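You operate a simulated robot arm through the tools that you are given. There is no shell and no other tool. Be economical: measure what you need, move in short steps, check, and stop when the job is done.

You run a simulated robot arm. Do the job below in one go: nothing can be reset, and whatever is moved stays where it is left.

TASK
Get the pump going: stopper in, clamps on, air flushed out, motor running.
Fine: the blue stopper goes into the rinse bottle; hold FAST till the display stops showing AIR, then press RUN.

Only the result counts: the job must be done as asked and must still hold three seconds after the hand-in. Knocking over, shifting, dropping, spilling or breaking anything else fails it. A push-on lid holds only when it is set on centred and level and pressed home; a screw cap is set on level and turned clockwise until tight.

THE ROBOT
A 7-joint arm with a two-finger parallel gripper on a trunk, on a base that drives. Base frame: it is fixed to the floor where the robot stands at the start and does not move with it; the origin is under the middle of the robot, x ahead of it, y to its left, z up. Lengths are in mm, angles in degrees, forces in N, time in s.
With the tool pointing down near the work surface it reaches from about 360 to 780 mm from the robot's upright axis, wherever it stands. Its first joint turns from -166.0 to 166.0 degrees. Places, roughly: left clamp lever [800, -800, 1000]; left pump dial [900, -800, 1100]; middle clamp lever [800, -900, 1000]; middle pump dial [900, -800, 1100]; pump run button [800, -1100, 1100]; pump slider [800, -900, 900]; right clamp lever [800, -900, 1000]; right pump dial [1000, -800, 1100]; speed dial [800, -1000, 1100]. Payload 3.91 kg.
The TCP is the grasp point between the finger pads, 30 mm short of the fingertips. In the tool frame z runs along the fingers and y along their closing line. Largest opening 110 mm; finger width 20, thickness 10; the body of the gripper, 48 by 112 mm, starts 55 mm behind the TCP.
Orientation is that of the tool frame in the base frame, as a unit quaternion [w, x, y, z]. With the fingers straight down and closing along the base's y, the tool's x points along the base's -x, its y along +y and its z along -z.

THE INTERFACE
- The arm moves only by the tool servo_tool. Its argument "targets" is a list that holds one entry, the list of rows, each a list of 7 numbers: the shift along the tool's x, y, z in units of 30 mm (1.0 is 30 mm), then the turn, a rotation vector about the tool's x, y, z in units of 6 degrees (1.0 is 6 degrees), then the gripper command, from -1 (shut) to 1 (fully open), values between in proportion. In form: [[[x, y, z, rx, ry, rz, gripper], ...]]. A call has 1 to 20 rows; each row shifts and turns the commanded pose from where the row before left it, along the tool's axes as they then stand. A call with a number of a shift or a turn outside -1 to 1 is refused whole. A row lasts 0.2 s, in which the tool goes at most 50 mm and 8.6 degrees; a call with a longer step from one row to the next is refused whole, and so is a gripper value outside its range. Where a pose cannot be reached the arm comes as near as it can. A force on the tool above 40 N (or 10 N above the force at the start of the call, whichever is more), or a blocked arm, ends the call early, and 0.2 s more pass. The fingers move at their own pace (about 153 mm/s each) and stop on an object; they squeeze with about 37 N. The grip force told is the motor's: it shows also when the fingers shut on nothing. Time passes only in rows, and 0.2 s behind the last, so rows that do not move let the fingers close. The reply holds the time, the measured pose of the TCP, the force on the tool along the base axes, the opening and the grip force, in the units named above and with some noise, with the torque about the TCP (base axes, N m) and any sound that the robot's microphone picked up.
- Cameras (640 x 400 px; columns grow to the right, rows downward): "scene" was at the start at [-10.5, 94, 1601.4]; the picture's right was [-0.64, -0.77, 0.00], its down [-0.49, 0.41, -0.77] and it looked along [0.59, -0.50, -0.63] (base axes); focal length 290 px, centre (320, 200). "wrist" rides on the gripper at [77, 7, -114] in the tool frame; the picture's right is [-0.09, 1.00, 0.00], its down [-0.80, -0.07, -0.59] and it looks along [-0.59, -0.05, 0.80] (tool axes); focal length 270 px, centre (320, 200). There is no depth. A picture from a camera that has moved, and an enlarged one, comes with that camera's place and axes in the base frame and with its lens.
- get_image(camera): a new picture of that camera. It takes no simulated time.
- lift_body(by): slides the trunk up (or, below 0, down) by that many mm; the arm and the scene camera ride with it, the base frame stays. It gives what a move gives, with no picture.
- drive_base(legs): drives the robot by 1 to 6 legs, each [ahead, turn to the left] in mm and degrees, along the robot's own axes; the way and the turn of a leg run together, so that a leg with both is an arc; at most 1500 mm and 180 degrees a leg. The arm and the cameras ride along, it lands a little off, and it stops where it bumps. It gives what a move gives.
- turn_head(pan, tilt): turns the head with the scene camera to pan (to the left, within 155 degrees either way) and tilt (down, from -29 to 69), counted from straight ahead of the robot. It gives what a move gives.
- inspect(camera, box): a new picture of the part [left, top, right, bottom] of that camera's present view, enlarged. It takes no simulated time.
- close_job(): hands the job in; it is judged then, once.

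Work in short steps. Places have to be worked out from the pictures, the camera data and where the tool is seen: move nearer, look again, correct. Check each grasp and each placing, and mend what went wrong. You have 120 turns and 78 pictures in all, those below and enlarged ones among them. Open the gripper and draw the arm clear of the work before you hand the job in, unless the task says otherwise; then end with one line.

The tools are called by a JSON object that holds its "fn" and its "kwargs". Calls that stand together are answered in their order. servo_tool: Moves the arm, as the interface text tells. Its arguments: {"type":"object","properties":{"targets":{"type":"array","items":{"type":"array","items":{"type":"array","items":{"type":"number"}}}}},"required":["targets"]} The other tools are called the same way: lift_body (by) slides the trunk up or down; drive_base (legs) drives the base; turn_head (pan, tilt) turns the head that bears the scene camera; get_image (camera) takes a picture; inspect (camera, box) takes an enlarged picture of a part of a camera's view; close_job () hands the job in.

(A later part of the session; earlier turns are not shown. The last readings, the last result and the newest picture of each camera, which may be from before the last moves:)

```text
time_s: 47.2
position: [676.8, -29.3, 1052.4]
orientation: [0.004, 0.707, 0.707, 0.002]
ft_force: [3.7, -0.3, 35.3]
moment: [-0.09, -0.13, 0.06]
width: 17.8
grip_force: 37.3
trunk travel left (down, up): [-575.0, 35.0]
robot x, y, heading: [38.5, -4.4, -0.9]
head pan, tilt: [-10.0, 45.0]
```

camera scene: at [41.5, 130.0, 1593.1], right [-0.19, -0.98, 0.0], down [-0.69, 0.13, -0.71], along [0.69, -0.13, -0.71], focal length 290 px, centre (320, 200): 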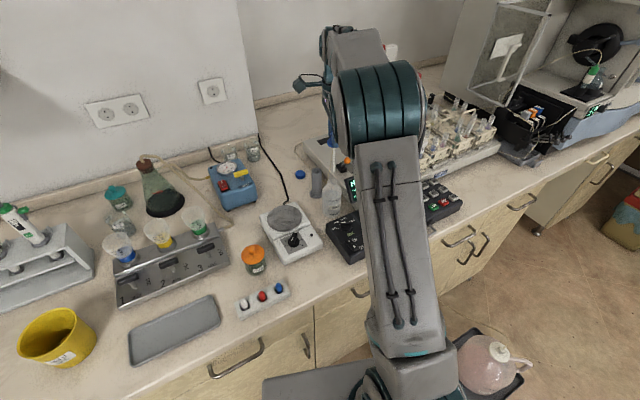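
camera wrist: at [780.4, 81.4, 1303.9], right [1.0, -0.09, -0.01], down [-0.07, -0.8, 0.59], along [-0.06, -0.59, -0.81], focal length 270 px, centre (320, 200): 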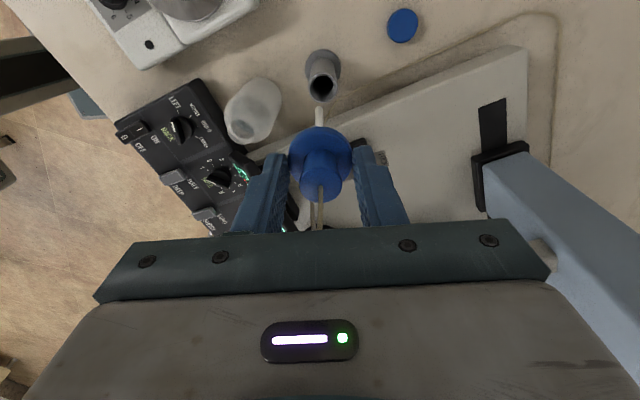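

35 N reached; the stopper is home. I release and withdraw up.

{"fn": "servo_tool", "kwargs": {"targets": [[[0, 0, -0.1, 0, 0, 0, 0.0], [0, 0, 0, 0, 0, 0, 0.0], [0, 0, -0.5, 0, 0, 0, 0.0], [0, 0, -0.9, 0, 0, 0, 0.0], [0, 0, -1, 0, 0, 0, 0.0], [0, 0, -1, 0, 0, 0, 0.0], [0, 0, -1, 0, 0, 0, 0.0], [0, 0, -1, 0, 0, 0, 0.0], [0, -1, -0.5, 0, 0, 0, 0.0], [0, -1, 0, 0, 0, 0, 0.0], [0, -1, 0, 0, 0, 0, 0.0], [0, -1, 0, 0, 0, 0, 0.0], [0, -1, 0, 0, 0, 0, 0], [0, -1, 0, 0, 0, 0, 0], [0, -1, 0, 0, 0, 0, 0]]]}}

{"fn": "inspect", "kwargs": {"camera": "scene", "box": [280, 130, 380, 220]}}

```text
time_s: 50.4
position: [467.4, -30.0, 1230.7]
orientation: [0.002, 0.707, 0.707, 0.001]
ft_force: [0.2, 0.8, 0.3]
moment: [0.03, 0.0, 0.01]
width: 55.1
grip_force: 0.2
trunk travel left (down, up): [-575.0, 35.0]
robot x, y, heading: [36.1, -3.2, -1.0]
head pan, tilt: [-10.0, 45.0]
```

```text
4.44 times, centred on (330, 175) of scene
camera zoom: at [40.1, 129.9, 1593.2], right [-0.19, -0.98, 0.0], down [-0.69, 0.13, -0.71], along [0.69, -0.13, -0.71], focal length 1288 px, centre (276, 311)
```

zoom: 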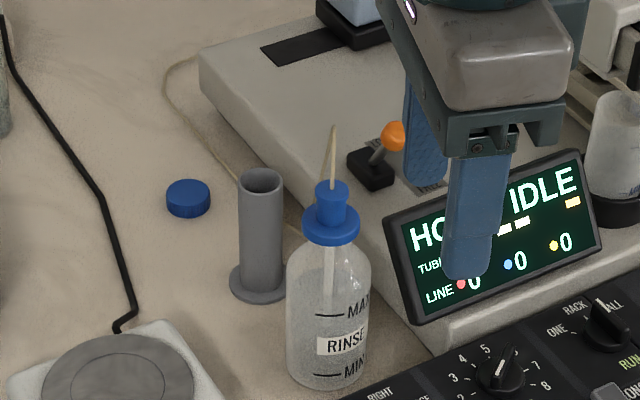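

Stopper is seated level. Now I drive around the stool to the pump side, stopping short to look.

{"fn": "drive_base", "kwargs": {"legs": [[-340, 0], [0, -89], [1050, 0], [0, 90], [330, 0]]}}

{"fn": "turn_head", "kwargs": {"pan": 15, "tilt": 35}}

{"fn": "get_image", "kwargs": {"camera": "scene"}}

```text
time_s: 67.0
position: [429.3, -1106.4, 1230.7]
orientation: [0.001, 0.718, 0.696, 0.0]
ft_force: [1.4, 0.1, 0.3]
moment: [0.03, -0.01, -0.02]
width: 54.9
grip_force: 0.1
trunk travel left (down, up): [-575.0, 35.0]
robot x, y, heading: [-5.6, -1071.4, -2.5]
head pan, tilt: [-10.0, 45.0]
```

```text
time_s: 67.9
position: [429.1, -1105.8, 1230.8]
orientation: [0.002, 0.717, 0.697, -0.001]
ft_force: [-0.8, -0.5, 0.0]
moment: [-0.03, 0.06, 0.01]
width: 55.0
grip_force: 0.0
trunk travel left (down, up): [-575.0, 35.0]
robot x, y, heading: [-0.7, -1070.2, -2.7]
head pan, tilt: [15.0, 35.0]
```

```text
40 pictures are left
camera scene: at [13.4, -898.2, 1608.0], right [0.22, -0.98, 0.0], down [-0.56, -0.12, -0.82], along [0.8, 0.18, -0.57], focal length 290 px, centre (320, 200)
```

scene: 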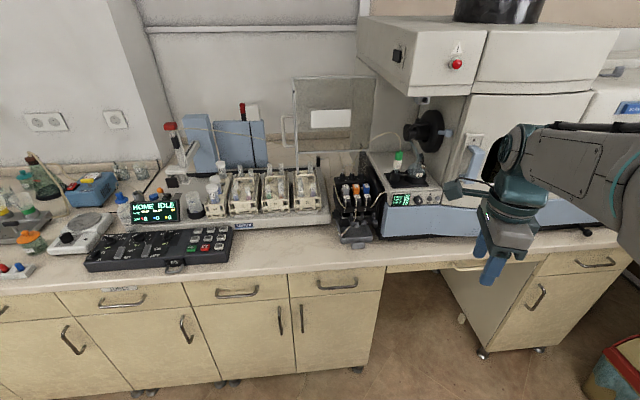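

{"fn": "inspect", "kwargs": {"camera": "scene", "box": [320, 140, 450, 250]}}

```text
3.64 times, centred on (385, 195) of scene
camera zoom: at [13.4, -898.2, 1608.0], right [0.22, -0.98, 0.0], down [-0.56, -0.12, -0.82], along [0.8, 0.18, -0.57], focal length 1054 px, centre (84, 218)
```

zoom: 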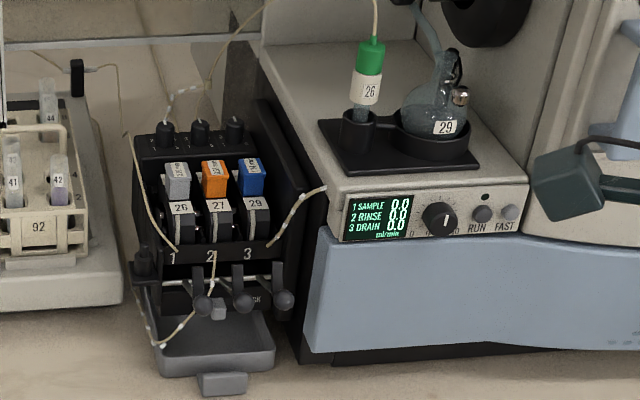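

The pump is clearly seen: three lever clamps, a display with speed dial, RUN and FAST. I drive nearer for a detailed look.

{"fn": "drive_base", "kwargs": {"legs": [[220, 0]]}}

{"fn": "turn_head", "kwargs": {"pan": 5, "tilt": 45}}

{"fn": "get_image", "kwargs": {"camera": "scene"}}

```text
time_s: 69.6
position: [648.8, -1115.1, 1230.4]
orientation: [0.001, 0.717, 0.697, 0.0]
ft_force: [0.2, 0.4, 0.2]
moment: [0.0, 0.01, 0.01]
width: 54.9
grip_force: 0.0
trunk travel left (down, up): [-575.0, 35.0]
robot x, y, heading: [221.0, -1076.9, -2.5]
head pan, tilt: [15.0, 35.0]
```

```text
time_s: 70.3
position: [648.3, -1115.1, 1231.1]
orientation: [0.002, 0.718, 0.696, 0.001]
ft_force: [0.7, 0.4, -0.4]
moment: [0.0, 0.0, -0.01]
width: 54.9
grip_force: 0.1
trunk travel left (down, up): [-575.0, 35.0]
robot x, y, heading: [216.7, -1078.5, -2.4]
head pan, tilt: [5.0, 45.0]
```

```text
38 pictures are left
camera scene: at [228.7, -922.9, 1593.2], right [0.05, -1.0, 0.0], down [-0.71, -0.03, -0.71], along [0.71, 0.03, -0.71], focal length 290 px, centre (320, 200)
```

scene: 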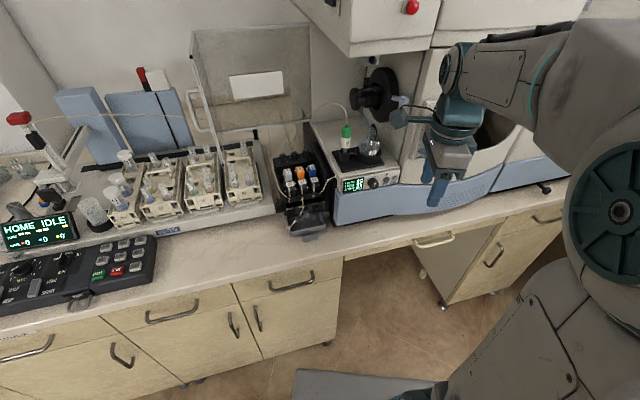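

{"fn": "inspect", "kwargs": {"camera": "scene", "box": [265, 145, 345, 245]}}

{"fn": "inspect", "kwargs": {"camera": "scene", "box": [325, 110, 415, 200]}}

```text
4.00 times, centred on (305, 195) of scene
camera zoom: at [228.7, -922.9, 1593.2], right [0.05, -1.0, 0.0], down [-0.71, -0.03, -0.71], along [0.71, 0.03, -0.71], focal length 1160 px, centre (380, 220)
```

zoom: 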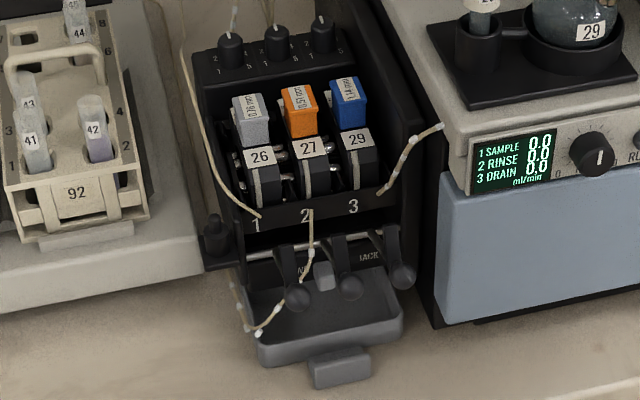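

```text
4.44 times, centred on (370, 155) of scene
camera zoom: at [228.7, -922.9, 1593.2], right [0.05, -1.0, 0.0], down [-0.71, -0.03, -0.71], along [0.71, 0.03, -0.71], focal length 1288 px, centre (98, 400)
```

zoom: 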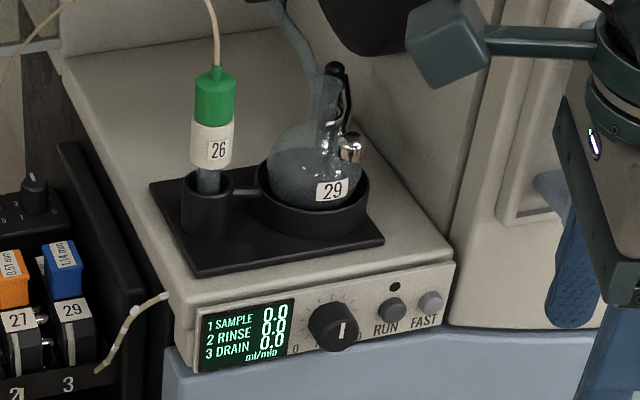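

I need a close view of the levers and slider, so I turn the tool so that the camera sits above the fingers, then pitch it forward 45°.

{"fn": "servo_tool", "kwargs": {"targets": [[[0, 0, 0, 0, 0, 1, -1], [0, 0, 0, 0, 0, 1, -1], [0, 0, 0, 0, 0, 1, -1], [0, 0, 0, 0, 0, 1, -1], [0, 0, 0, 0, 0, 1, -1], [0, 0, 0, 0, 0, 1, -1], [0, 0, 0, 0, 0, 1, -1], [0, 0, 0, 0, 0, 1, -1], [0, 0, 0, 0, 0, 1, -1], [0, 0, 0, 0, 0, 1, -1], [0, 0, 0, 0, 0, 1, -1], [0, 0, 0, 0, 0, 1, -1], [0, 0, 0, 0, 0, 1, -1], [0, 0, 0, 0, 0, 1, -1], [0, 0, 0, 0, 0, 0.73, -1], [0, 0, 0, 0, 0, 0, -1]]]}}

```text
time_s: 73.7
position: [648.1, -1115.0, 1233.6]
orientation: [0.0, 1.0, 0.013, 0.003]
ft_force: [-0.1, 0.7, -0.3]
moment: [-0.03, -0.01, 0.0]
width: 0.0
grip_force: 36.6
trunk travel left (down, up): [-575.0, 35.0]
robot x, y, heading: [216.0, -1078.3, -2.4]
head pan, tilt: [5.0, 45.0]
```

{"fn": "servo_tool", "kwargs": {"targets": [[[-0.2, -0.97, 0.4, 0, 0, 0, -1], [-0.2, -0.97, 0.4, 0, 0, 0, -1], [-0.2, -0.97, 0.4, 0, 0, 0, -1], [-0.2, -0.97, 0.4, 0, 0, 0, -1], [-0.2, -0.97, 0.4, 0, 0, 0, -1], [-0.2, -0.97, 0.4, 0, 0, 0, -1], [-0.2, -0.97, 0.4, 0, 0, 0, -1], [-0.2, -0.97, 0.4, 0, 0, 0, -1], [0, 0, 0, 0, 0.94, 0, -1], [0, 0, 0, 0, 0.94, 0, -1], [0, 0, 0, 0, 0.94, 0, -1], [0, 0, 0, 0, 0.94, 0, -1], [0, 0, 0, 0, 0.94, 0, -1], [0, 0, 0, 0, 0.94, 0, -1], [0, 0, 0, 0, 0.94, 0, -1], [0, 0, 0, 0, 0.94, 0, -1], [0, 0, 0, 0, 0, 0, -1]]]}}

{"fn": "get_image", "kwargs": {"camera": "wrist"}}

```text
time_s: 76.8
position: [630.1, -940.4, 1132.5]
orientation: [0.009, 0.957, -0.086, 0.276]
ft_force: [-0.5, -0.5, 0.2]
moment: [-0.01, 0.01, 0.03]
width: 0.0
grip_force: 37.3
trunk travel left (down, up): [-575.0, 35.0]
robot x, y, heading: [217.0, -1077.2, -2.4]
head pan, tilt: [5.0, 45.0]
stopped in row 15: the arm was blocked; the commanded pose is now the measured one
```

```text
35 pictures are left
camera wrist: at [631.7, -950.9, 1270.5], right [-0.24, -0.97, -0.08], down [-0.97, 0.24, 0.08], along [-0.06, 0.09, -0.99], focal length 270 px, centre (320, 200)
```

wrist: 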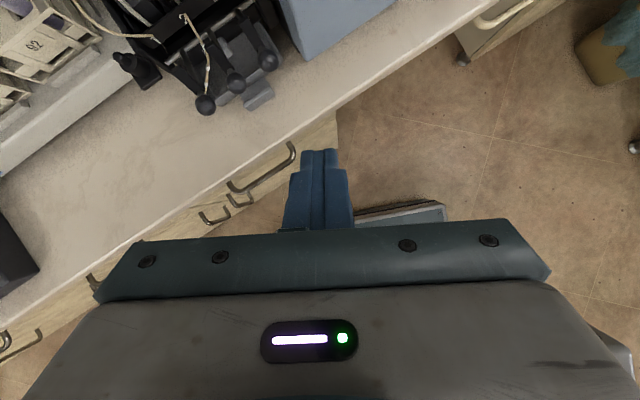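

The arm hit a joint limit at that pitch, but this view already shows the levers from above; I zoom into it.

{"fn": "inspect", "kwargs": {"camera": "wrist", "box": [100, 0, 300, 125]}}

```text
3.20 times, centred on (200, 62) of wrist
camera zoom: at [631.7, -950.9, 1270.5], right [-0.24, -0.97, -0.08], down [-0.97, 0.24, 0.08], along [-0.06, 0.09, -0.99], focal length 865 px, centre (704, 640)
```

zoom: 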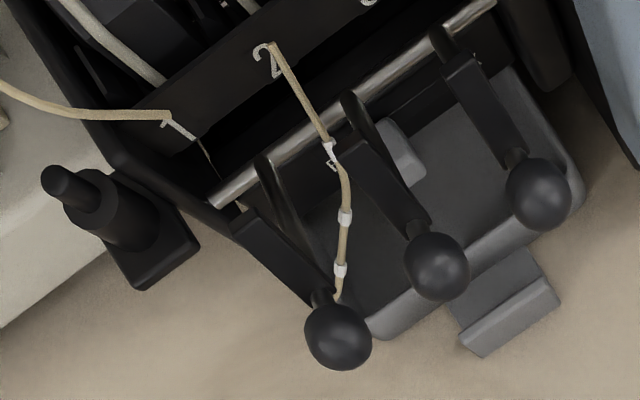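

Levers lie forward, nearly horizontal from the hinge bar (pivot ≈(794,-829,999), balls ≈(734,-844),(746,-878),(751,-914), z≈1013). I back off so the arm can stretch out flatter and pitch further for a frontal view.

{"fn": "drive_base", "kwargs": {"legs": [[-200, 0]]}}

{"fn": "servo_tool", "kwargs": {"targets": [[[0.3, -0.2, 0.6, 0, 0.5, 0, -1], [0.3, -0.2, 0.6, 0, 0.5, 0, -1], [0.3, -0.2, 0.6, 0, 0.5, 0, -1], [0.3, -0.2, 0.6, 0, 0.5, 0, -1], [0.3, -0.2, 0.6, 0, 0.5, 0, -1], [0.3, -0.2, 0.6, 0, 0.5, 0, -1], [0, 0, 0, 0, 0, 0, -1]]]}}

```text
time_s: 78.4
position: [429.9, -933.0, 1131.4]
orientation: [0.009, 0.957, -0.086, 0.277]
ft_force: [-0.1, 0.1, 0.5]
moment: [0.01, -0.01, -0.01]
width: 0.0
grip_force: 37.6
trunk travel left (down, up): [-575.0, 35.0]
robot x, y, heading: [16.3, -1071.0, -2.5]
head pan, tilt: [5.0, 45.0]
```

```text
time_s: 80.0
position: [543.5, -912.2, 1084.8]
orientation: [0.022, 0.902, -0.083, 0.422]
ft_force: [-1.7, 0.3, -0.1]
moment: [-0.04, 0.0, -0.01]
width: 0.1
grip_force: 37.5
trunk travel left (down, up): [-575.0, 35.0]
robot x, y, heading: [14.0, -1069.3, -2.5]
head pan, tilt: [5.0, 45.0]
```

{"fn": "get_image", "kwargs": {"camera": "wrist"}}

```text
33 pictures are left
camera wrist: at [503.0, -915.7, 1217.5], right [-0.22, -0.97, -0.1], down [-0.94, 0.24, -0.23], along [0.25, 0.04, -0.97], focal length 270 px, centre (320, 200)
```

wrist: 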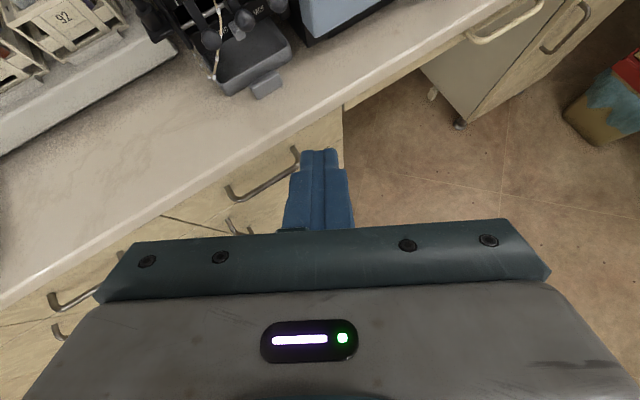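

The wrist camera looks too steeply here. Instead I lower the trunk so that the scene camera gets a more frontal view of the pump (the arm is clear of the bench).

{"fn": "lift_body", "kwargs": {"by": -380}}

{"fn": "turn_head", "kwargs": {"pan": 5, "tilt": 15}}

{"fn": "get_image", "kwargs": {"camera": "scene"}}

```text
time_s: 83.6
position: [543.0, -913.3, 704.9]
orientation: [0.023, 0.902, -0.084, 0.422]
ft_force: [-0.6, -0.3, 0.4]
moment: [0.02, 0.01, 0.01]
width: 0.0
grip_force: 37.5
trunk travel left (down, up): [-195.0, 415.0]
robot x, y, heading: [17.8, -1074.4, -2.5]
head pan, tilt: [5.0, 45.0]
```

```text
time_s: 84.6
position: [543.8, -913.9, 705.0]
orientation: [0.022, 0.902, -0.084, 0.423]
ft_force: [0.5, -0.4, -0.2]
moment: [-0.01, 0.0, 0.0]
width: 0.0
grip_force: 36.8
trunk travel left (down, up): [-195.0, 415.0]
robot x, y, heading: [9.9, -1071.7, -3.1]
head pan, tilt: [5.0, 15.0]
```

```text
32 pictures are left
camera scene: at [40.1, -913.5, 1259.9], right [0.04, -1.0, 0.0], down [-0.26, -0.01, -0.97], along [0.96, 0.04, -0.26], focal length 290 px, centre (320, 200)
```

scene: 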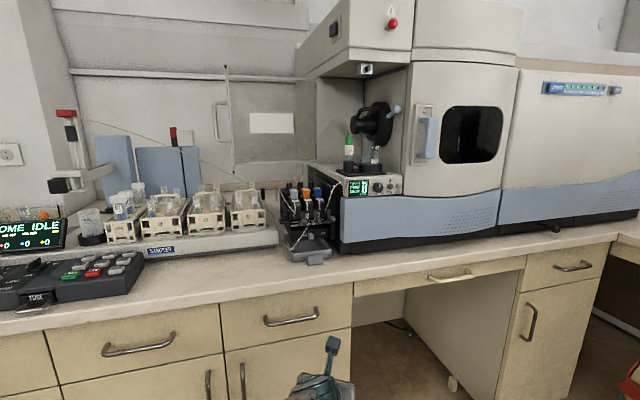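

{"fn": "inspect", "kwargs": {"camera": "scene", "box": [270, 175, 350, 270]}}

{"fn": "inspect", "kwargs": {"camera": "scene", "box": [335, 165, 415, 205]}}

```text
4.21 times, centred on (310, 222) of scene
camera zoom: at [40.1, -913.5, 1259.9], right [0.04, -1.0, 0.0], down [-0.26, -0.01, -0.97], along [0.96, 0.04, -0.26], focal length 1221 px, centre (362, 105)
```

zoom: 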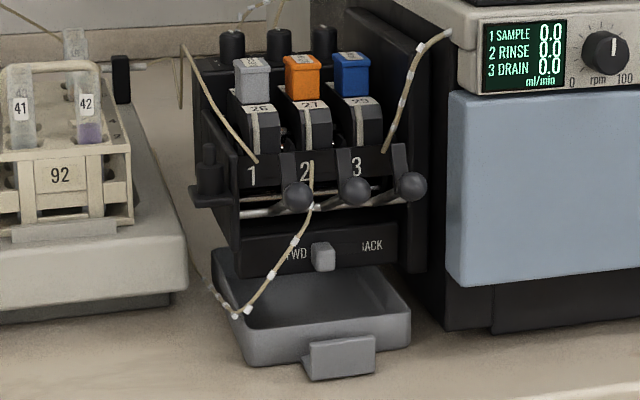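

```text
8.00 times, centred on (375, 185) of scene
camera zoom: at [40.1, -913.5, 1259.9], right [0.04, -1.0, 0.0], down [-0.26, -0.01, -0.97], along [0.96, 0.04, -0.26], focal length 2319 px, centre (-120, 320)
```

zoom: 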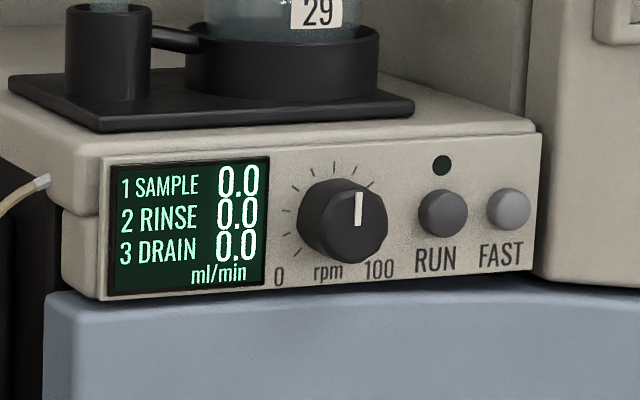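

The slider reads FWD/BACK (in its FWD half, it seems), display 0.0 on three lines; the levers stick out forward. I raise the trunk, set the tool vertical with the fingers closing along the hinge bar (yaw ≈17°) to try a lever.

{"fn": "lift_body", "kwargs": {"by": 380}}

{"fn": "servo_tool", "kwargs": {"targets": [[[0, 0, -0.5, 0.187, -0.916, -0.479, -1], [0, 0, -0.5, 0.187, -0.916, -0.479, -1], [0, 0, -0.5, 0.187, -0.916, -0.479, -1], [0, 0, 0, 0.187, -0.916, -0.479, -1], [0, 0, 0, 0.187, -0.916, -0.479, -1], [0, 0, 0, 0.187, -0.916, -0.479, -1], [0, 0, 0, 0.187, -0.916, -0.479, -1], [0, 0, 0, 0.187, -0.916, -0.479, -1], [0, 0, 0, 0.187, -0.916, -0.479, -1], [0, 0, 0, 0, 0, 0, -1]]]}}

```text
time_s: 88.3
position: [543.3, -912.5, 1085.7]
orientation: [0.023, 0.902, -0.084, 0.422]
ft_force: [0.3, 0.9, -0.6]
moment: [-0.02, 0.01, 0.04]
width: 0.0
grip_force: 37.2
trunk travel left (down, up): [-575.0, 35.0]
robot x, y, heading: [18.6, -1071.1, -2.5]
head pan, tilt: [5.0, 15.0]
```

```text
time_s: 90.5
position: [513.0, -909.2, 1117.9]
orientation: [-0.001, 0.989, 0.149, 0.0]
ft_force: [-0.1, 0.2, -0.3]
moment: [-0.02, 0.01, -0.04]
width: 0.1
grip_force: 37.2
trunk travel left (down, up): [-575.0, 35.0]
robot x, y, heading: [18.3, -1070.6, -2.7]
head pan, tilt: [5.0, 15.0]
```

{"fn": "drive_base", "kwargs": {"legs": [[170, 0]]}}

{"fn": "turn_head", "kwargs": {"pan": 5, "tilt": 45}}

```text
time_s: 91.9
position: [687.0, -919.5, 1116.1]
orientation: [-0.001, 0.989, 0.145, 0.0]
ft_force: [-0.1, 0.9, 0.2]
moment: [0.0, 0.03, -0.01]
width: 0.0
grip_force: 37.4
trunk travel left (down, up): [-575.0, 35.0]
robot x, y, heading: [187.5, -1080.5, -3.0]
head pan, tilt: [5.0, 15.0]
```

```text
time_s: 92.9
position: [685.3, -919.3, 1117.0]
orientation: [0.0, 0.989, 0.146, 0.0]
ft_force: [0.2, -0.2, 0.8]
moment: [-0.01, 0.01, -0.01]
width: 0.0
grip_force: 36.3
trunk travel left (down, up): [-575.0, 35.0]
robot x, y, heading: [188.0, -1078.1, -3.2]
head pan, tilt: [5.0, 45.0]
```

Move above the left ball and look with the wrist camera.

{"fn": "servo_tool", "kwargs": {"targets": [[[0.75, -0.63, 0.3, 0, 0, 0, -0.42], [0.75, -0.63, 0.3, 0, 0, 0, -0.42], [0.75, -0.63, 0.3, 0, 0, 0, -0.42], [0, 0, 0, 0, 0, 0, -0.42]]]}}

{"fn": "get_image", "kwargs": {"camera": "wrist"}}

{"fn": "inspect", "kwargs": {"camera": "scene", "box": [255, 130, 355, 240]}}

```text
time_s: 93.9
position: [734.9, -844.6, 1090.0]
orientation: [0.0, 0.989, 0.145, 0.0]
ft_force: [-0.5, 0.1, -0.6]
moment: [0.04, 0.04, 0.0]
width: 32.0
grip_force: 0.0
trunk travel left (down, up): [-575.0, 35.0]
robot x, y, heading: [191.2, -1080.8, -3.1]
head pan, tilt: [5.0, 45.0]
```

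```text
29 pictures are left
camera wrist: at [809.7, -828.6, 1204.4], right [0.2, -0.98, 0.0], down [-0.79, -0.16, 0.59], along [-0.58, -0.12, -0.8], focal length 270 px, centre (320, 200)
```

wrist: 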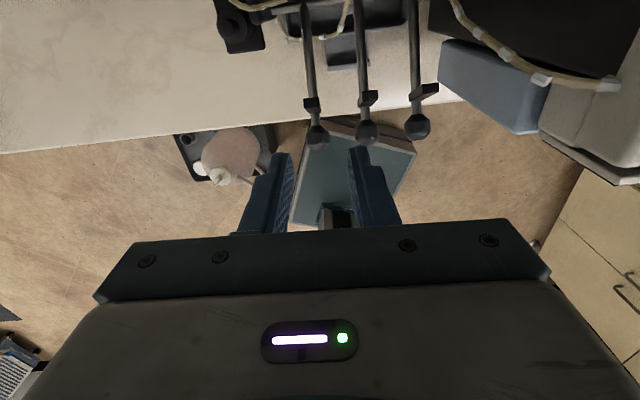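

```text
3.64 times, centred on (305, 185) of scene
camera zoom: at [201.0, -922.3, 1593.2], right [0.04, -1.0, 0.0], down [-0.71, -0.03, -0.71], along [0.71, 0.03, -0.71], focal length 1054 px, centre (374, 254)
```

zoom: 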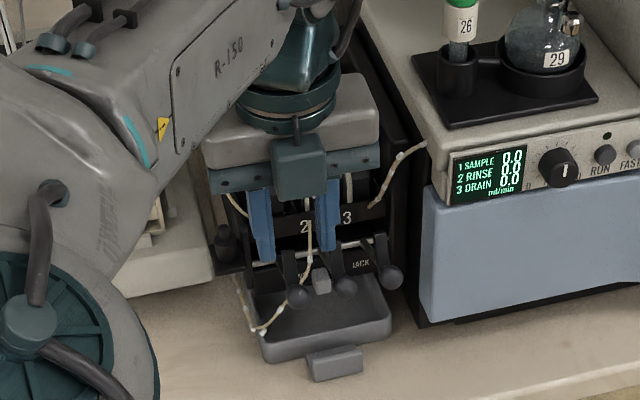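

The balls are confirmed at (731,-844), (740,-879), (751,-914), and the fingers straddle the left one. I descend around it.

{"fn": "servo_tool", "kwargs": {"targets": [[[-0.12, -0.05, 0.6, 0, 0, 0, -0.42], [0, 0, 0.6, 0, 0, 0, -0.42], [0, 0, 0.6, 0, 0, 0, -0.42], [0, 0, 0.4, 0, 0, 0, -0.42], [0, 0, 0, 0, 0, 0, -0.42]]]}}

{"fn": "get_image", "kwargs": {"camera": "wrist"}}

```text
time_s: 95.1
position: [729.4, -845.5, 1024.6]
orientation: [0.0, 0.989, 0.146, 0.001]
ft_force: [0.5, 2.4, 8.4]
moment: [-0.22, -0.05, 0.01]
width: 30.4
grip_force: 0.0
trunk travel left (down, up): [-575.0, 35.0]
robot x, y, heading: [189.4, -1078.8, -2.8]
head pan, tilt: [5.0, 45.0]
```

```text
27 pictures are left
camera wrist: at [804.9, -828.8, 1139.8], right [0.2, -0.98, 0.0], down [-0.79, -0.16, 0.59], along [-0.58, -0.12, -0.81], focal length 270 px, centre (320, 200)
```

wrist: 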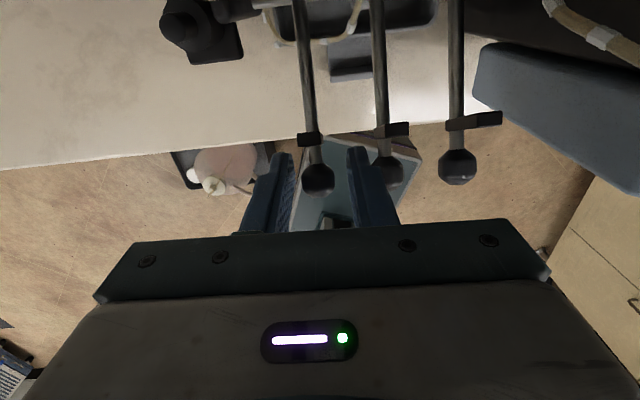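

8 N came from the right finger brushing the middle ball (torque says −y side). I go up a bit, narrow the opening to 24 mm, and come down again.

{"fn": "servo_tool", "kwargs": {"targets": [[[0, 0, -0.9, 0, 0, 0, -0.56], [0, -0.05, 0, 0, 0, 0, -0.56], [0, 0, 0, 0, 0, 0, -0.56], [0, 0, 0.5, 0, 0, 0, -0.56], [0, 0, 0.4, 0, 0, 0, -0.56], [0, 0, 0, 0, 0, 0, -0.56]]]}}

```text
time_s: 96.5
position: [730.1, -843.5, 1024.7]
orientation: [0.0, 0.989, 0.145, 0.0]
ft_force: [-0.2, 0.3, -0.8]
moment: [0.01, 0.0, 0.03]
width: 24.2
grip_force: 0.1
trunk travel left (down, up): [-575.0, 35.0]
robot x, y, heading: [189.3, -1078.2, -3.1]
head pan, tilt: [5.0, 45.0]
```

No contact now. Close on the ball and test a small downward move.

{"fn": "servo_tool", "kwargs": {"targets": [[[0, 0, 0, 0, 0, 0, -1], [0, 0, 0, 0, 0, 0, -1], [0, 0, 0, 0, 0, 0, -1]]]}}

{"fn": "servo_tool", "kwargs": {"targets": [[[0, 0, 0.15, 0, 0, 0, -1], [0, 0, 0.15, 0, 0, 0, -1], [0, 0, 0, 0, 0, 0, -1]]]}}

```text
time_s: 97.3
position: [729.9, -844.7, 1024.2]
orientation: [0.0, 0.989, 0.145, 0.0]
ft_force: [1.0, -1.1, -0.7]
moment: [-0.05, 0.06, -0.02]
width: 16.6
grip_force: 45.0
trunk travel left (down, up): [-575.0, 35.0]
robot x, y, heading: [187.4, -1077.8, -3.0]
head pan, tilt: [5.0, 45.0]
```

```text
time_s: 98.0
position: [729.0, -844.9, 1022.3]
orientation: [-0.001, 0.989, 0.146, 0.005]
ft_force: [-8.3, -2.6, 20.6]
moment: [-0.26, 0.84, -0.04]
width: 16.7
grip_force: 44.6
trunk travel left (down, up): [-575.0, 35.0]
robot x, y, heading: [183.7, -1079.9, -2.8]
head pan, tilt: [5.0, 45.0]
stopped in row 3: the force on the tool passed its limit (the readings are from after the stop); the commanded pose is now the measured one
```

Down is blocked (at its stop). I try lifting instead.

{"fn": "servo_tool", "kwargs": {"targets": [[[0, 0, -0.15, 0, 0, 0, -1], [0, 0, -0.15, 0, 0, 0, -1], [0, 0, -0.15, 0, 0, 0, -1], [0, 0, -0.15, 0, 0, 0, -1], [0, 0, 0, 0, 0, 0, -1]]]}}

{"fn": "get_image", "kwargs": {"camera": "wrist"}}

```text
time_s: 99.2
position: [734.9, -843.8, 1037.5]
orientation: [-0.001, 0.989, 0.146, 0.001]
ft_force: [10.7, 1.1, -21.4]
moment: [-0.31, 0.85, -0.05]
width: 16.5
grip_force: 44.9
trunk travel left (down, up): [-575.0, 35.0]
robot x, y, heading: [188.8, -1075.6, -2.7]
head pan, tilt: [5.0, 45.0]
```

```text
26 pictures are left
camera wrist: at [808.7, -826.4, 1151.3], right [0.2, -0.98, 0.0], down [-0.79, -0.16, 0.59], along [-0.58, -0.12, -0.81], focal length 270 px, centre (320, 200)
```

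wrist: 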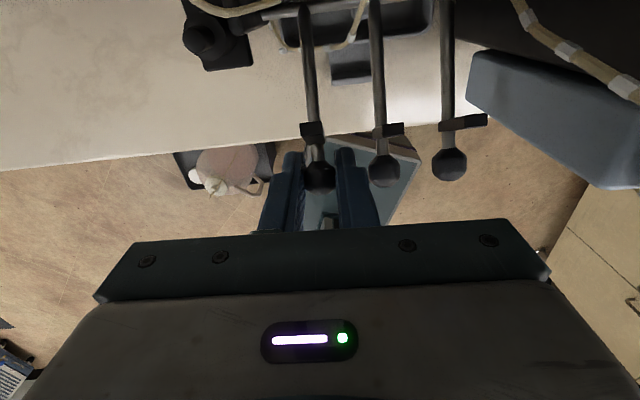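

Lifting works (≈20 N resistance, ball follows an arc), so "on" is up. I follow the arc about the hinge bar in steps.

{"fn": "servo_tool", "kwargs": {"targets": [[[0.233, 0, -0.28, 0, 0, 0, -1], [0.277, 0, -0.24, 0, 0, 0, -1], [0.307, 0, -0.197, 0, 0, 0, -1], [0, 0, 0, 0, 0, 0, -1]]]}}

```text
time_s: 100.2
position: [753.0, -837.4, 1062.2]
orientation: [-0.001, 0.989, 0.146, 0.005]
ft_force: [-17.3, -0.4, 0.1]
moment: [-0.28, 1.37, -0.07]
width: 16.6
grip_force: 44.6
trunk travel left (down, up): [-575.0, 35.0]
robot x, y, heading: [187.9, -1076.8, -3.0]
head pan, tilt: [5.0, 45.0]
```

{"fn": "servo_tool", "kwargs": {"targets": [[[0.29, 0, -0.25, 0, 0, 0, -1], [0.33, 0, -0.19, 0, 0, 0, -1], [0.35, 0, -0.13, 0, 0, 0, -1], [0, 0, 0, 0, 0, 0, -1]]]}}

{"fn": "inspect", "kwargs": {"camera": "scene", "box": [255, 130, 355, 240]}}

```text
time_s: 101.2
position: [781.3, -828.1, 1075.8]
orientation: [0.0, 0.989, 0.147, 0.004]
ft_force: [-14.3, 3.2, -2.4]
moment: [-0.24, 1.25, -0.12]
width: 16.7
grip_force: 44.7
trunk travel left (down, up): [-575.0, 35.0]
robot x, y, heading: [192.3, -1084.6, -2.9]
head pan, tilt: [5.0, 45.0]
```

```text
3.64 times, centred on (305, 185) of scene
camera zoom: at [199.1, -921.7, 1593.1], right [0.04, -1.0, 0.0], down [-0.71, -0.03, -0.71], along [0.71, 0.03, -0.71], focal length 1054 px, centre (374, 254)
```

zoom: 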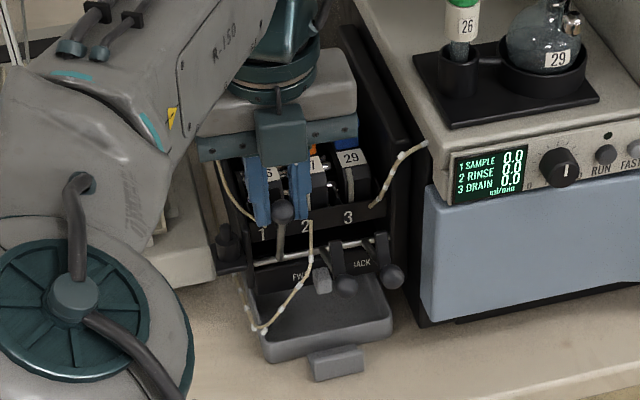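

{"fn": "servo_tool", "kwargs": {"targets": [[[0.36, 0, -0.08, 0, 0, 0, -1], [0.37, 0, -0.02, 0, 0, 0, -1], [0, 0, 0, 0, 0, 0, -1]]]}}

```text
time_s: 102.0
position: [801.2, -820.7, 1080.2]
orientation: [-0.001, 0.989, 0.147, 0.005]
ft_force: [-17.3, 10.0, 7.2]
moment: [-0.09, 1.4, 0.47]
width: 9.0
grip_force: 45.0
trunk travel left (down, up): [-575.0, 35.0]
robot x, y, heading: [189.4, -1081.6, -2.8]
head pan, tilt: [5.0, 45.0]
```

The width dropped to 9 mm — the grip slid off the ball (perhaps onto the rod). I look.

{"fn": "inspect", "kwargs": {"camera": "scene", "box": [255, 130, 355, 240]}}

{"fn": "get_image", "kwargs": {"camera": "wrist"}}

```text
3.64 times, centred on (305, 185) of scene
camera zoom: at [197.2, -920.8, 1593.1], right [0.04, -1.0, 0.0], down [-0.7, -0.03, -0.71], along [0.71, 0.03, -0.71], focal length 1054 px, centre (374, 254)
```

zoom: 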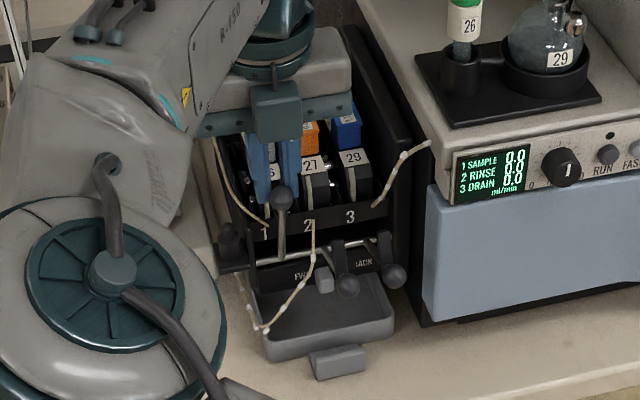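

```text
23 pictures are left
camera wrist: at [874.4, -804.4, 1196.8], right [0.21, -0.98, 0.0], down [-0.79, -0.17, 0.59], along [-0.57, -0.12, -0.81], focal length 270 px, centre (320, 200)
```

wrist: 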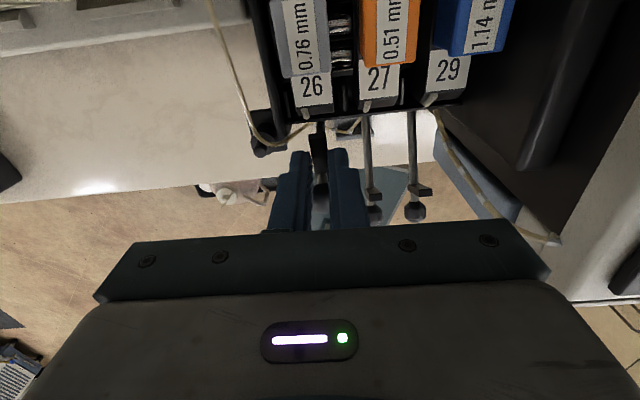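

The lever is up at roughly 70–75° and the fingers slipped over the ball. I open, come back in front of the ball, and push it backward with closed fingers to make sure it's home.

{"fn": "servo_tool", "kwargs": {"targets": [[[0, 0, 0, 0, 0, 0, -0.5], [0, 0, -0.7, 0, 0, 0, -0.5], [0, 0, -0.8, 0, 0, 0, -0.5], [-0.9, 0, 0, 0, 0, 0, -1], [-0.9, 0, 0, 0, 0, 0, -1], [-0.3, 0, 0, 0, 0, 0, -1], [0, 0, 0.9, 0, 0, 0, -1], [0, 0, 0.75, 0, 0, 0, -1], [0, 0, 0, 0, 0, 0, -1]]]}}

{"fn": "inspect", "kwargs": {"camera": "scene", "box": [255, 130, 355, 240]}}

```text
time_s: 104.0
position: [743.5, -840.4, 1072.7]
orientation: [-0.001, 0.989, 0.147, 0.004]
ft_force: [0.2, 0.3, -0.1]
moment: [0.0, -0.02, 0.02]
width: 0.0
grip_force: 37.0
trunk travel left (down, up): [-575.0, 35.0]
robot x, y, heading: [187.0, -1081.9, -2.8]
head pan, tilt: [5.0, 45.0]
```

```text
3.64 times, centred on (305, 185) of scene
camera zoom: at [201.0, -922.3, 1593.2], right [0.04, -1.0, 0.0], down [-0.71, -0.03, -0.71], along [0.71, 0.03, -0.71], focal length 1054 px, centre (374, 254)
```

zoom: 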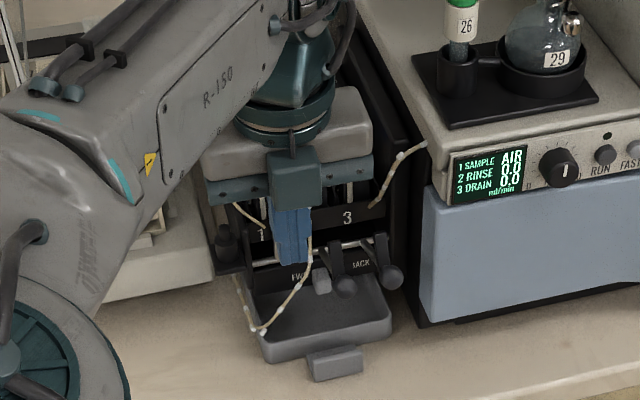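

The display now reads "1 SAMPLE AIR": clamp 1 is on. Next the middle lever: move over its ball, open 24 mm, descend, grip.

{"fn": "servo_tool", "kwargs": {"targets": [[[-0.25, 0.6, 0, 0, 0, 0, -1], [-0.23, 0.6, 0, 0, 0, 0, -0.56], [0, 0, 0, 0, 0, 0, -0.56], [0, 0, 0.6, 0, 0, 0, -0.56], [0, 0, 0.6, 0, 0, 0, -0.56], [0, 0, 0.4, 0, 0, 0, -0.56], [0, 0, 0, 0, 0, 0, -0.56]]]}}

{"fn": "get_image", "kwargs": {"camera": "wrist"}}

```text
time_s: 105.5
position: [741.8, -879.6, 1025.8]
orientation: [0.0, 0.989, 0.146, 0.004]
ft_force: [0.2, -0.3, -0.6]
moment: [0.04, 0.01, 0.0]
width: 24.4
grip_force: 0.1
trunk travel left (down, up): [-575.0, 35.0]
robot x, y, heading: [186.9, -1077.2, -2.8]
head pan, tilt: [5.0, 45.0]
```

```text
21 pictures are left
camera wrist: at [814.9, -862.9, 1141.3], right [0.2, -0.98, 0.0], down [-0.79, -0.16, 0.59], along [-0.58, -0.12, -0.81], focal length 270 px, centre (320, 200)
```

wrist: 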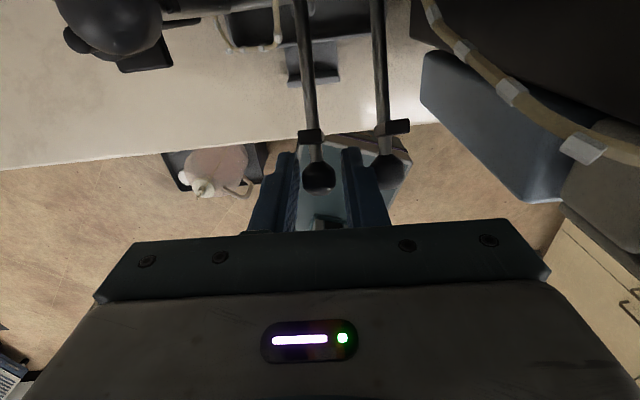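

Ball centred between the fingers. Close, then follow the same arc.

{"fn": "servo_tool", "kwargs": {"targets": [[[0, 0, 0, 0, 0, 0, -1], [0, 0, 0, 0, 0, 0, -1], [0, 0, 0, 0, 0, 0, -1], [0.1, 0, -0.34, 0, 0, 0, -1], [0.15, 0, -0.32, 0, 0, 0, -1], [0.2, 0, -0.29, 0, 0, 0, -1], [0.24, 0, -0.26, 0, 0, 0, -1], [0.27, 0, -0.23, 0, 0, 0, -1], [0.3, 0, -0.19, 0, 0, 0, -1], [0.32, 0, -0.14, 0, 0, 0, -1], [0.16, 0, -0.06, 0, 0, 0, -1], [0, 0, 0, 0, 0, 0, -1]]]}}

{"fn": "inspect", "kwargs": {"camera": "scene", "box": [255, 130, 355, 240]}}

```text
time_s: 108.2
position: [788.8, -863.1, 1082.9]
orientation: [-0.001, 0.989, 0.147, 0.005]
ft_force: [-13.7, -1.0, 0.1]
moment: [-0.35, 1.36, -0.01]
width: 16.7
grip_force: 45.5
trunk travel left (down, up): [-575.0, 35.0]
robot x, y, heading: [186.0, -1076.0, -2.8]
head pan, tilt: [5.0, 45.0]
```

```text
3.64 times, centred on (305, 185) of scene
camera zoom: at [198.9, -922.4, 1593.3], right [0.04, -1.0, 0.0], down [-0.71, -0.03, -0.71], along [0.71, 0.03, -0.71], focal length 1054 px, centre (374, 254)
```

zoom: 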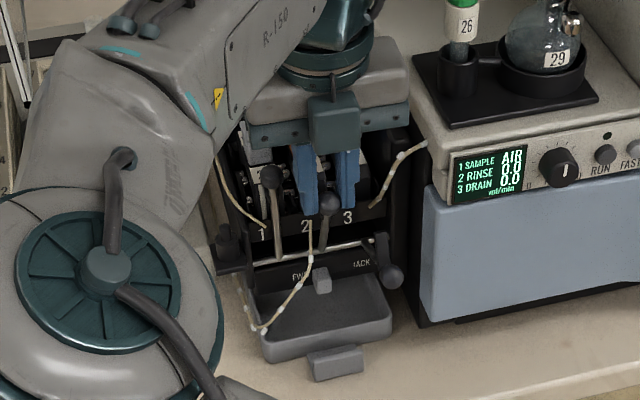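

Lever 1 stands fully up (snapped home). Lever 2 needs some more; I continue the arc.

{"fn": "servo_tool", "kwargs": {"targets": [[[0.35, 0, -0.07, 0, 0, 0, -1], [0.36, 0, -0.02, 0, 0, 0, -1], [0.3, 0, 0.02, 0, 0, 0, -1], [0, 0, 0, 0, 0, 0, -1]]]}}

{"fn": "inspect", "kwargs": {"camera": "scene", "box": [255, 130, 355, 240]}}

```text
time_s: 109.2
position: [817.0, -854.5, 1087.4]
orientation: [-0.001, 0.989, 0.146, 0.006]
ft_force: [-10.7, 3.1, 12.4]
moment: [-0.12, 1.05, -0.12]
width: 16.6
grip_force: 45.4
trunk travel left (down, up): [-575.0, 35.0]
robot x, y, heading: [183.5, -1078.7, -2.9]
head pan, tilt: [5.0, 45.0]
```

```text
3.64 times, centred on (305, 185) of scene
camera zoom: at [198.0, -922.3, 1593.3], right [0.04, -1.0, 0.0], down [-0.71, -0.03, -0.71], along [0.71, 0.03, -0.71], focal length 1054 px, centre (374, 254)
```

zoom: 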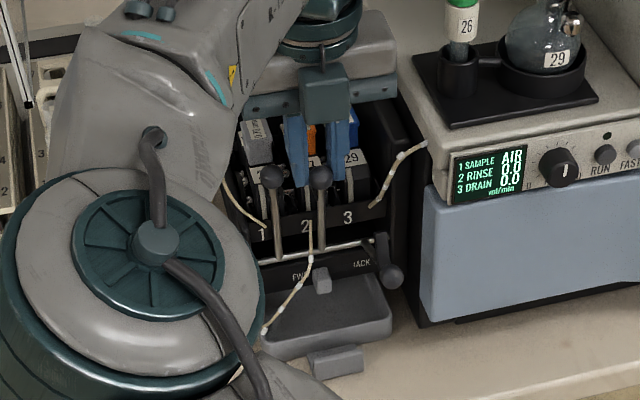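

Lever 2 now matches lever 1. A last small push, then release and retreat upward.

{"fn": "servo_tool", "kwargs": {"targets": [[[0.2, 0, 0.05, 0, 0, 0, -1], [0, 0, 0, 0, 0, 0, -0.5], [0, 0, 0, 0, 0, 0, -0.5], [0, 0, -0.7, 0, 0, 0, -0.5], [0, 0, -0.8, 0, 0, 0, -0.5], [-0.9, 0, 0, 0, 0, 0, -0.5], [-0.9, 0, 0, 0, 0, 0, -0.56], [-0.9, 0, 0, 0, 0, 0, -0.56], [0, 0, 0, 0, 0, 0, -0.56]]]}}

{"fn": "inspect", "kwargs": {"camera": "scene", "box": [255, 130, 355, 240]}}

```text
time_s: 111.2
position: [747.7, -877.1, 1128.5]
orientation: [-0.001, 0.989, 0.147, 0.005]
ft_force: [0.9, 0.5, 0.4]
moment: [0.02, 0.0, 0.0]
width: 24.4
grip_force: 0.1
trunk travel left (down, up): [-575.0, 35.0]
robot x, y, heading: [189.4, -1079.6, -2.5]
head pan, tilt: [5.0, 45.0]
```

```text
3.64 times, centred on (305, 185) of scene
camera zoom: at [201.1, -922.3, 1593.1], right [0.04, -1.0, 0.0], down [-0.71, -0.03, -0.71], along [0.71, 0.03, -0.71], focal length 1054 px, centre (374, 254)
```

zoom: 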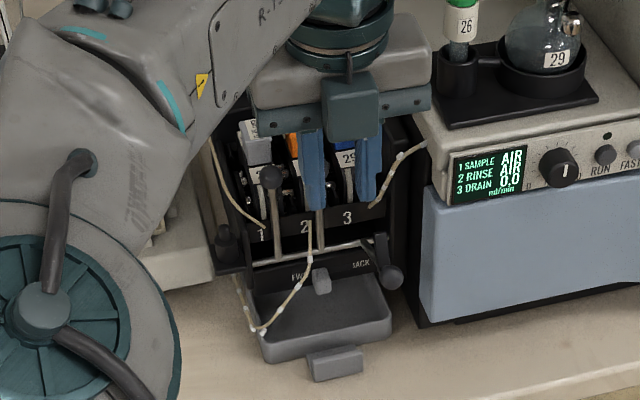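

Clamp 2 is on too ("AIR" twice). Now the right lever at (751, -914).

{"fn": "servo_tool", "kwargs": {"targets": [[[-0.13, 0.61, 0.3, 0, 0, 0, -0.56], [-0.12, 0.61, 0.5, 0, 0, 0, -0.56], [0, 0, 0.8, 0, 0, 0, -0.56], [0, 0, 0.8, 0, 0, 0, -0.56], [0, 0, 0.6, 0, 0, 0, -0.56], [0, 0, 0.43, 0, 0, 0, -0.56], [0, 0, 0, 0, 0, 0, -0.56]]]}}

{"fn": "get_image", "kwargs": {"camera": "wrist"}}

```text
time_s: 112.2
position: [754.3, -913.7, 1064.5]
orientation: [0.002, 0.989, 0.148, 0.017]
ft_force: [-2.8, 0.0, 14.9]
moment: [-0.51, -0.61, -0.13]
width: 24.0
grip_force: 0.1
trunk travel left (down, up): [-575.0, 35.0]
robot x, y, heading: [187.5, -1078.9, -2.8]
head pan, tilt: [5.0, 45.0]
stopped in row 5: the force on the tool passed its limit (the readings are from after the stop); the commanded pose is now the measured one
```

```text
17 pictures are left
camera wrist: at [824.5, -896.7, 1181.2], right [0.21, -0.98, 0.01], down [-0.81, -0.17, 0.57], along [-0.55, -0.12, -0.82], focal length 270 px, centre (320, 200)
```

wrist: 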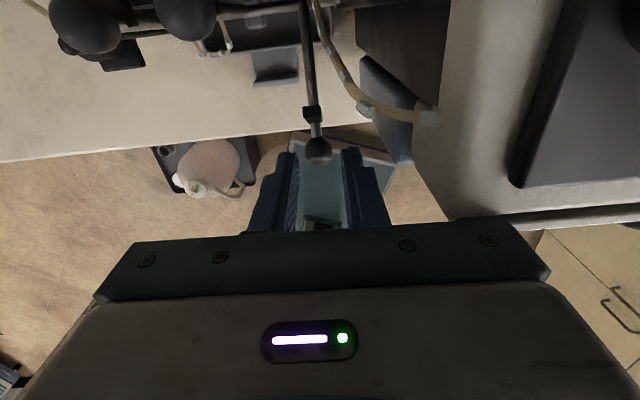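

The gripper body touched the display box's front corner. I retreat up and back at once, and pitch the fingers forward ~40° so that the body stays clear of the box.

{"fn": "servo_tool", "kwargs": {"targets": [[[0, 0, -0.7, 0, 0, 0, -0.56], [-0.7, 0, -0.7, 0, 0, 0, -0.56], [-0.7, 0, 0, 0, 0, 0, -0.56], [0, 0, 0, 0, 0.8, 0, -0.56], [0, 0, 0, 0, 0.8, 0, -0.56], [0, 0, 0, 0, 0.8, 0, -0.56], [0, 0, 0, 0, 0.8, 0, -0.56], [0, 0, 0, 0, 0.8, 0, -0.56], [0, 0, 0, 0, 0.8, 0, -0.56], [0, 0, 0, 0, 0.8, 0, -0.56], [0, 0, 0, 0, 0.8, 0, -0.56], [0, 0, 0, 0, 0, 0, -0.56]]]}}

{"fn": "get_image", "kwargs": {"camera": "scene"}}

```text
time_s: 114.8
position: [713.9, -925.2, 1101.4]
orientation: [-0.048, 0.929, 0.14, 0.34]
ft_force: [0.0, -0.4, 0.3]
moment: [-0.01, -0.02, -0.01]
width: 24.4
grip_force: 0.0
trunk travel left (down, up): [-575.0, 35.0]
robot x, y, heading: [188.3, -1078.3, -3.0]
head pan, tilt: [5.0, 45.0]
```

```text
16 pictures are left
camera scene: at [200.9, -922.3, 1593.1], right [0.04, -1.0, 0.0], down [-0.71, -0.03, -0.71], along [0.71, 0.03, -0.71], focal length 290 px, centre (320, 200)
```

scene: 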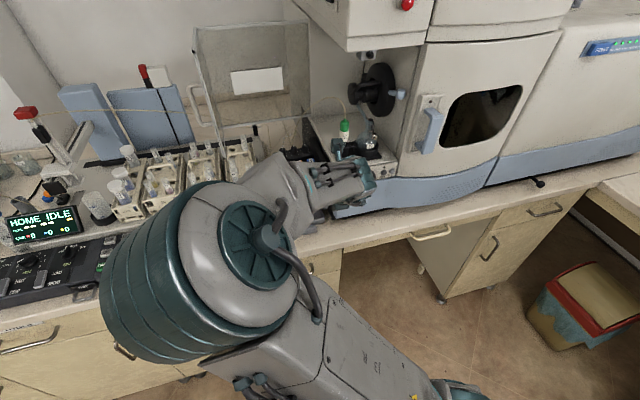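

Pitch is 40° now. I move to a point 70 mm before the right ball along the finger direction and check with the wrist camera.

{"fn": "servo_tool", "kwargs": {"targets": [[[-0.87, 0, 0.7, 0, 0, 0, -0.56], [0, 0, 0.8, 0, 0, 0, -0.56], [0, 0, 0, 0, 0, 0, -0.56]]]}}

{"fn": "get_image", "kwargs": {"camera": "wrist"}}

```text
time_s: 115.6
position: [722.8, -925.8, 1049.9]
orientation: [-0.047, 0.929, 0.139, 0.338]
ft_force: [-0.1, -0.4, -0.1]
moment: [0.02, 0.04, -0.02]
width: 24.1
grip_force: 0.0
trunk travel left (down, up): [-575.0, 35.0]
robot x, y, heading: [187.3, -1078.8, -2.6]
head pan, tilt: [5.0, 45.0]
```

```text
15 pictures are left
camera wrist: at [709.0, -933.6, 1187.2], right [0.23, -0.97, -0.05], down [-0.97, -0.22, -0.06], along [0.05, 0.06, -1.0], focal length 270 px, centre (320, 200)
```

wrist: 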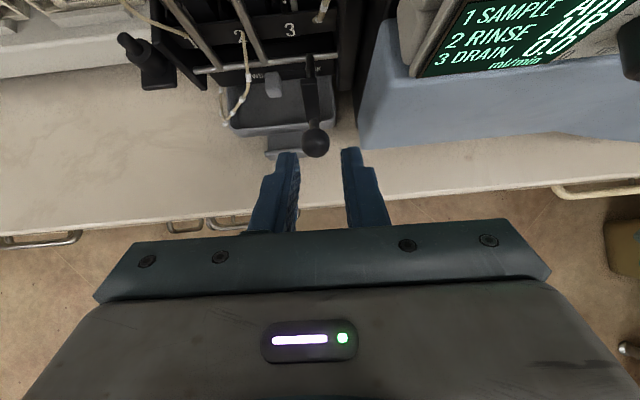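

Ball 3 is well lined up (≈3 mm to one side). Correct and advance 40 mm along the fingers, then close.

{"fn": "servo_tool", "kwargs": {"targets": [[[0.1, -0.1, 0.3, 0, 0, 0, -0.56], [0, 0, 0.5, 0, 0, 0, -0.56], [0, 0, 0.5, 0, 0, 0, -0.56], [0, 0, 0, 0, 0, 0, -0.56], [0, 0, 0, 0, 0, 0, -1], [0, 0, 0, 0, 0, 0, -1], [0, 0, 0, 0, 0, 0, -1]]]}}

```text
time_s: 117.2
position: [747.4, -914.4, 1023.4]
orientation: [-0.047, 0.93, 0.139, 0.338]
ft_force: [2.9, -1.9, 0.4]
moment: [0.02, -0.18, -0.03]
width: 16.6
grip_force: 44.6
trunk travel left (down, up): [-575.0, 35.0]
robot x, y, heading: [190.6, -1078.1, -2.9]
head pan, tilt: [5.0, 45.0]
```

Gripped. Follow the arc in the pitched frame, first two thirds.

{"fn": "servo_tool", "kwargs": {"targets": [[[0.295, 0, -0.196, 0, 0, 0, -1], [0.321, 0, -0.149, 0, 0, 0, -1], [0.34, 0, -0.094, 0, 0, 0, -1], [0.351, 0, -0.045, 0, 0, 0, -1], [0.355, 0, -0.003, 0, 0, 0, -1], [0.352, 0, 0.047, 0, 0, 0, -1], [0.335, 0, 0.099, 0, 0, 0, -1], [0, 0, 0, 0, 0, 0, -1]]]}}

```text
time_s: 119.0
position: [792.8, -898.5, 1077.0]
orientation: [-0.048, 0.929, 0.14, 0.34]
ft_force: [-0.1, -0.6, 0.1]
moment: [-0.04, 0.03, 0.0]
width: 0.0
grip_force: 37.1
trunk travel left (down, up): [-575.0, 35.0]
robot x, y, heading: [190.8, -1078.4, -2.7]
head pan, tilt: [5.0, 45.0]
```

The ball slipped out (width 0). Look where the lever is.

{"fn": "get_image", "kwargs": {"camera": "wrist"}}

```text
14 pictures are left
camera wrist: at [779.6, -907.3, 1214.6], right [0.23, -0.97, -0.05], down [-0.97, -0.22, -0.06], along [0.05, 0.06, -1.0], focal length 270 px, centre (320, 200)
```

wrist: 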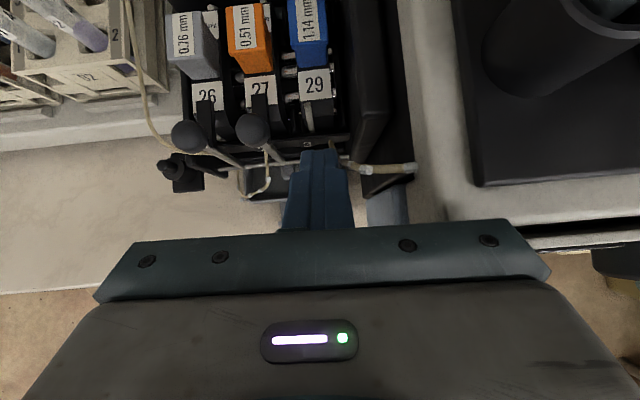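

The fingers slid over the ball. Better method: with this pitch, push the ball from below/front with the closed fingers' upper face. I retract along the fingers and look for the ball.

{"fn": "servo_tool", "kwargs": {"targets": [[[0, 0, -0.9, 0, 0, 0, -1], [0, 0, -0.9, 0, 0, 0, -1], [0, 0, -0.9, 0, 0, 0, -1], [0, 0, 0, 0, 0, 0, -1]]]}}

{"fn": "get_image", "kwargs": {"camera": "wrist"}}

```text
time_s: 120.0
position: [742.5, -912.6, 1139.7]
orientation: [-0.047, 0.93, 0.138, 0.338]
ft_force: [-0.8, 0.0, 0.8]
moment: [-0.01, 0.01, -0.03]
width: 0.0
grip_force: 37.3
trunk travel left (down, up): [-575.0, 35.0]
robot x, y, heading: [187.6, -1077.7, -2.9]
head pan, tilt: [5.0, 45.0]
```

```text
13 pictures are left
camera wrist: at [729.6, -920.8, 1276.8], right [0.23, -0.97, -0.05], down [-0.97, -0.22, -0.06], along [0.05, 0.06, -1.0], focal length 270 px, centre (320, 200)
```

wrist: 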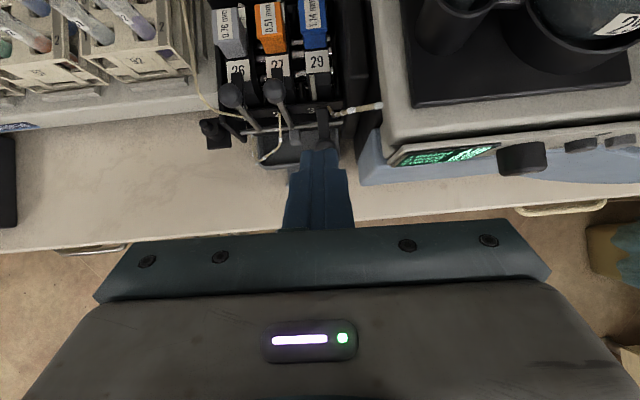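

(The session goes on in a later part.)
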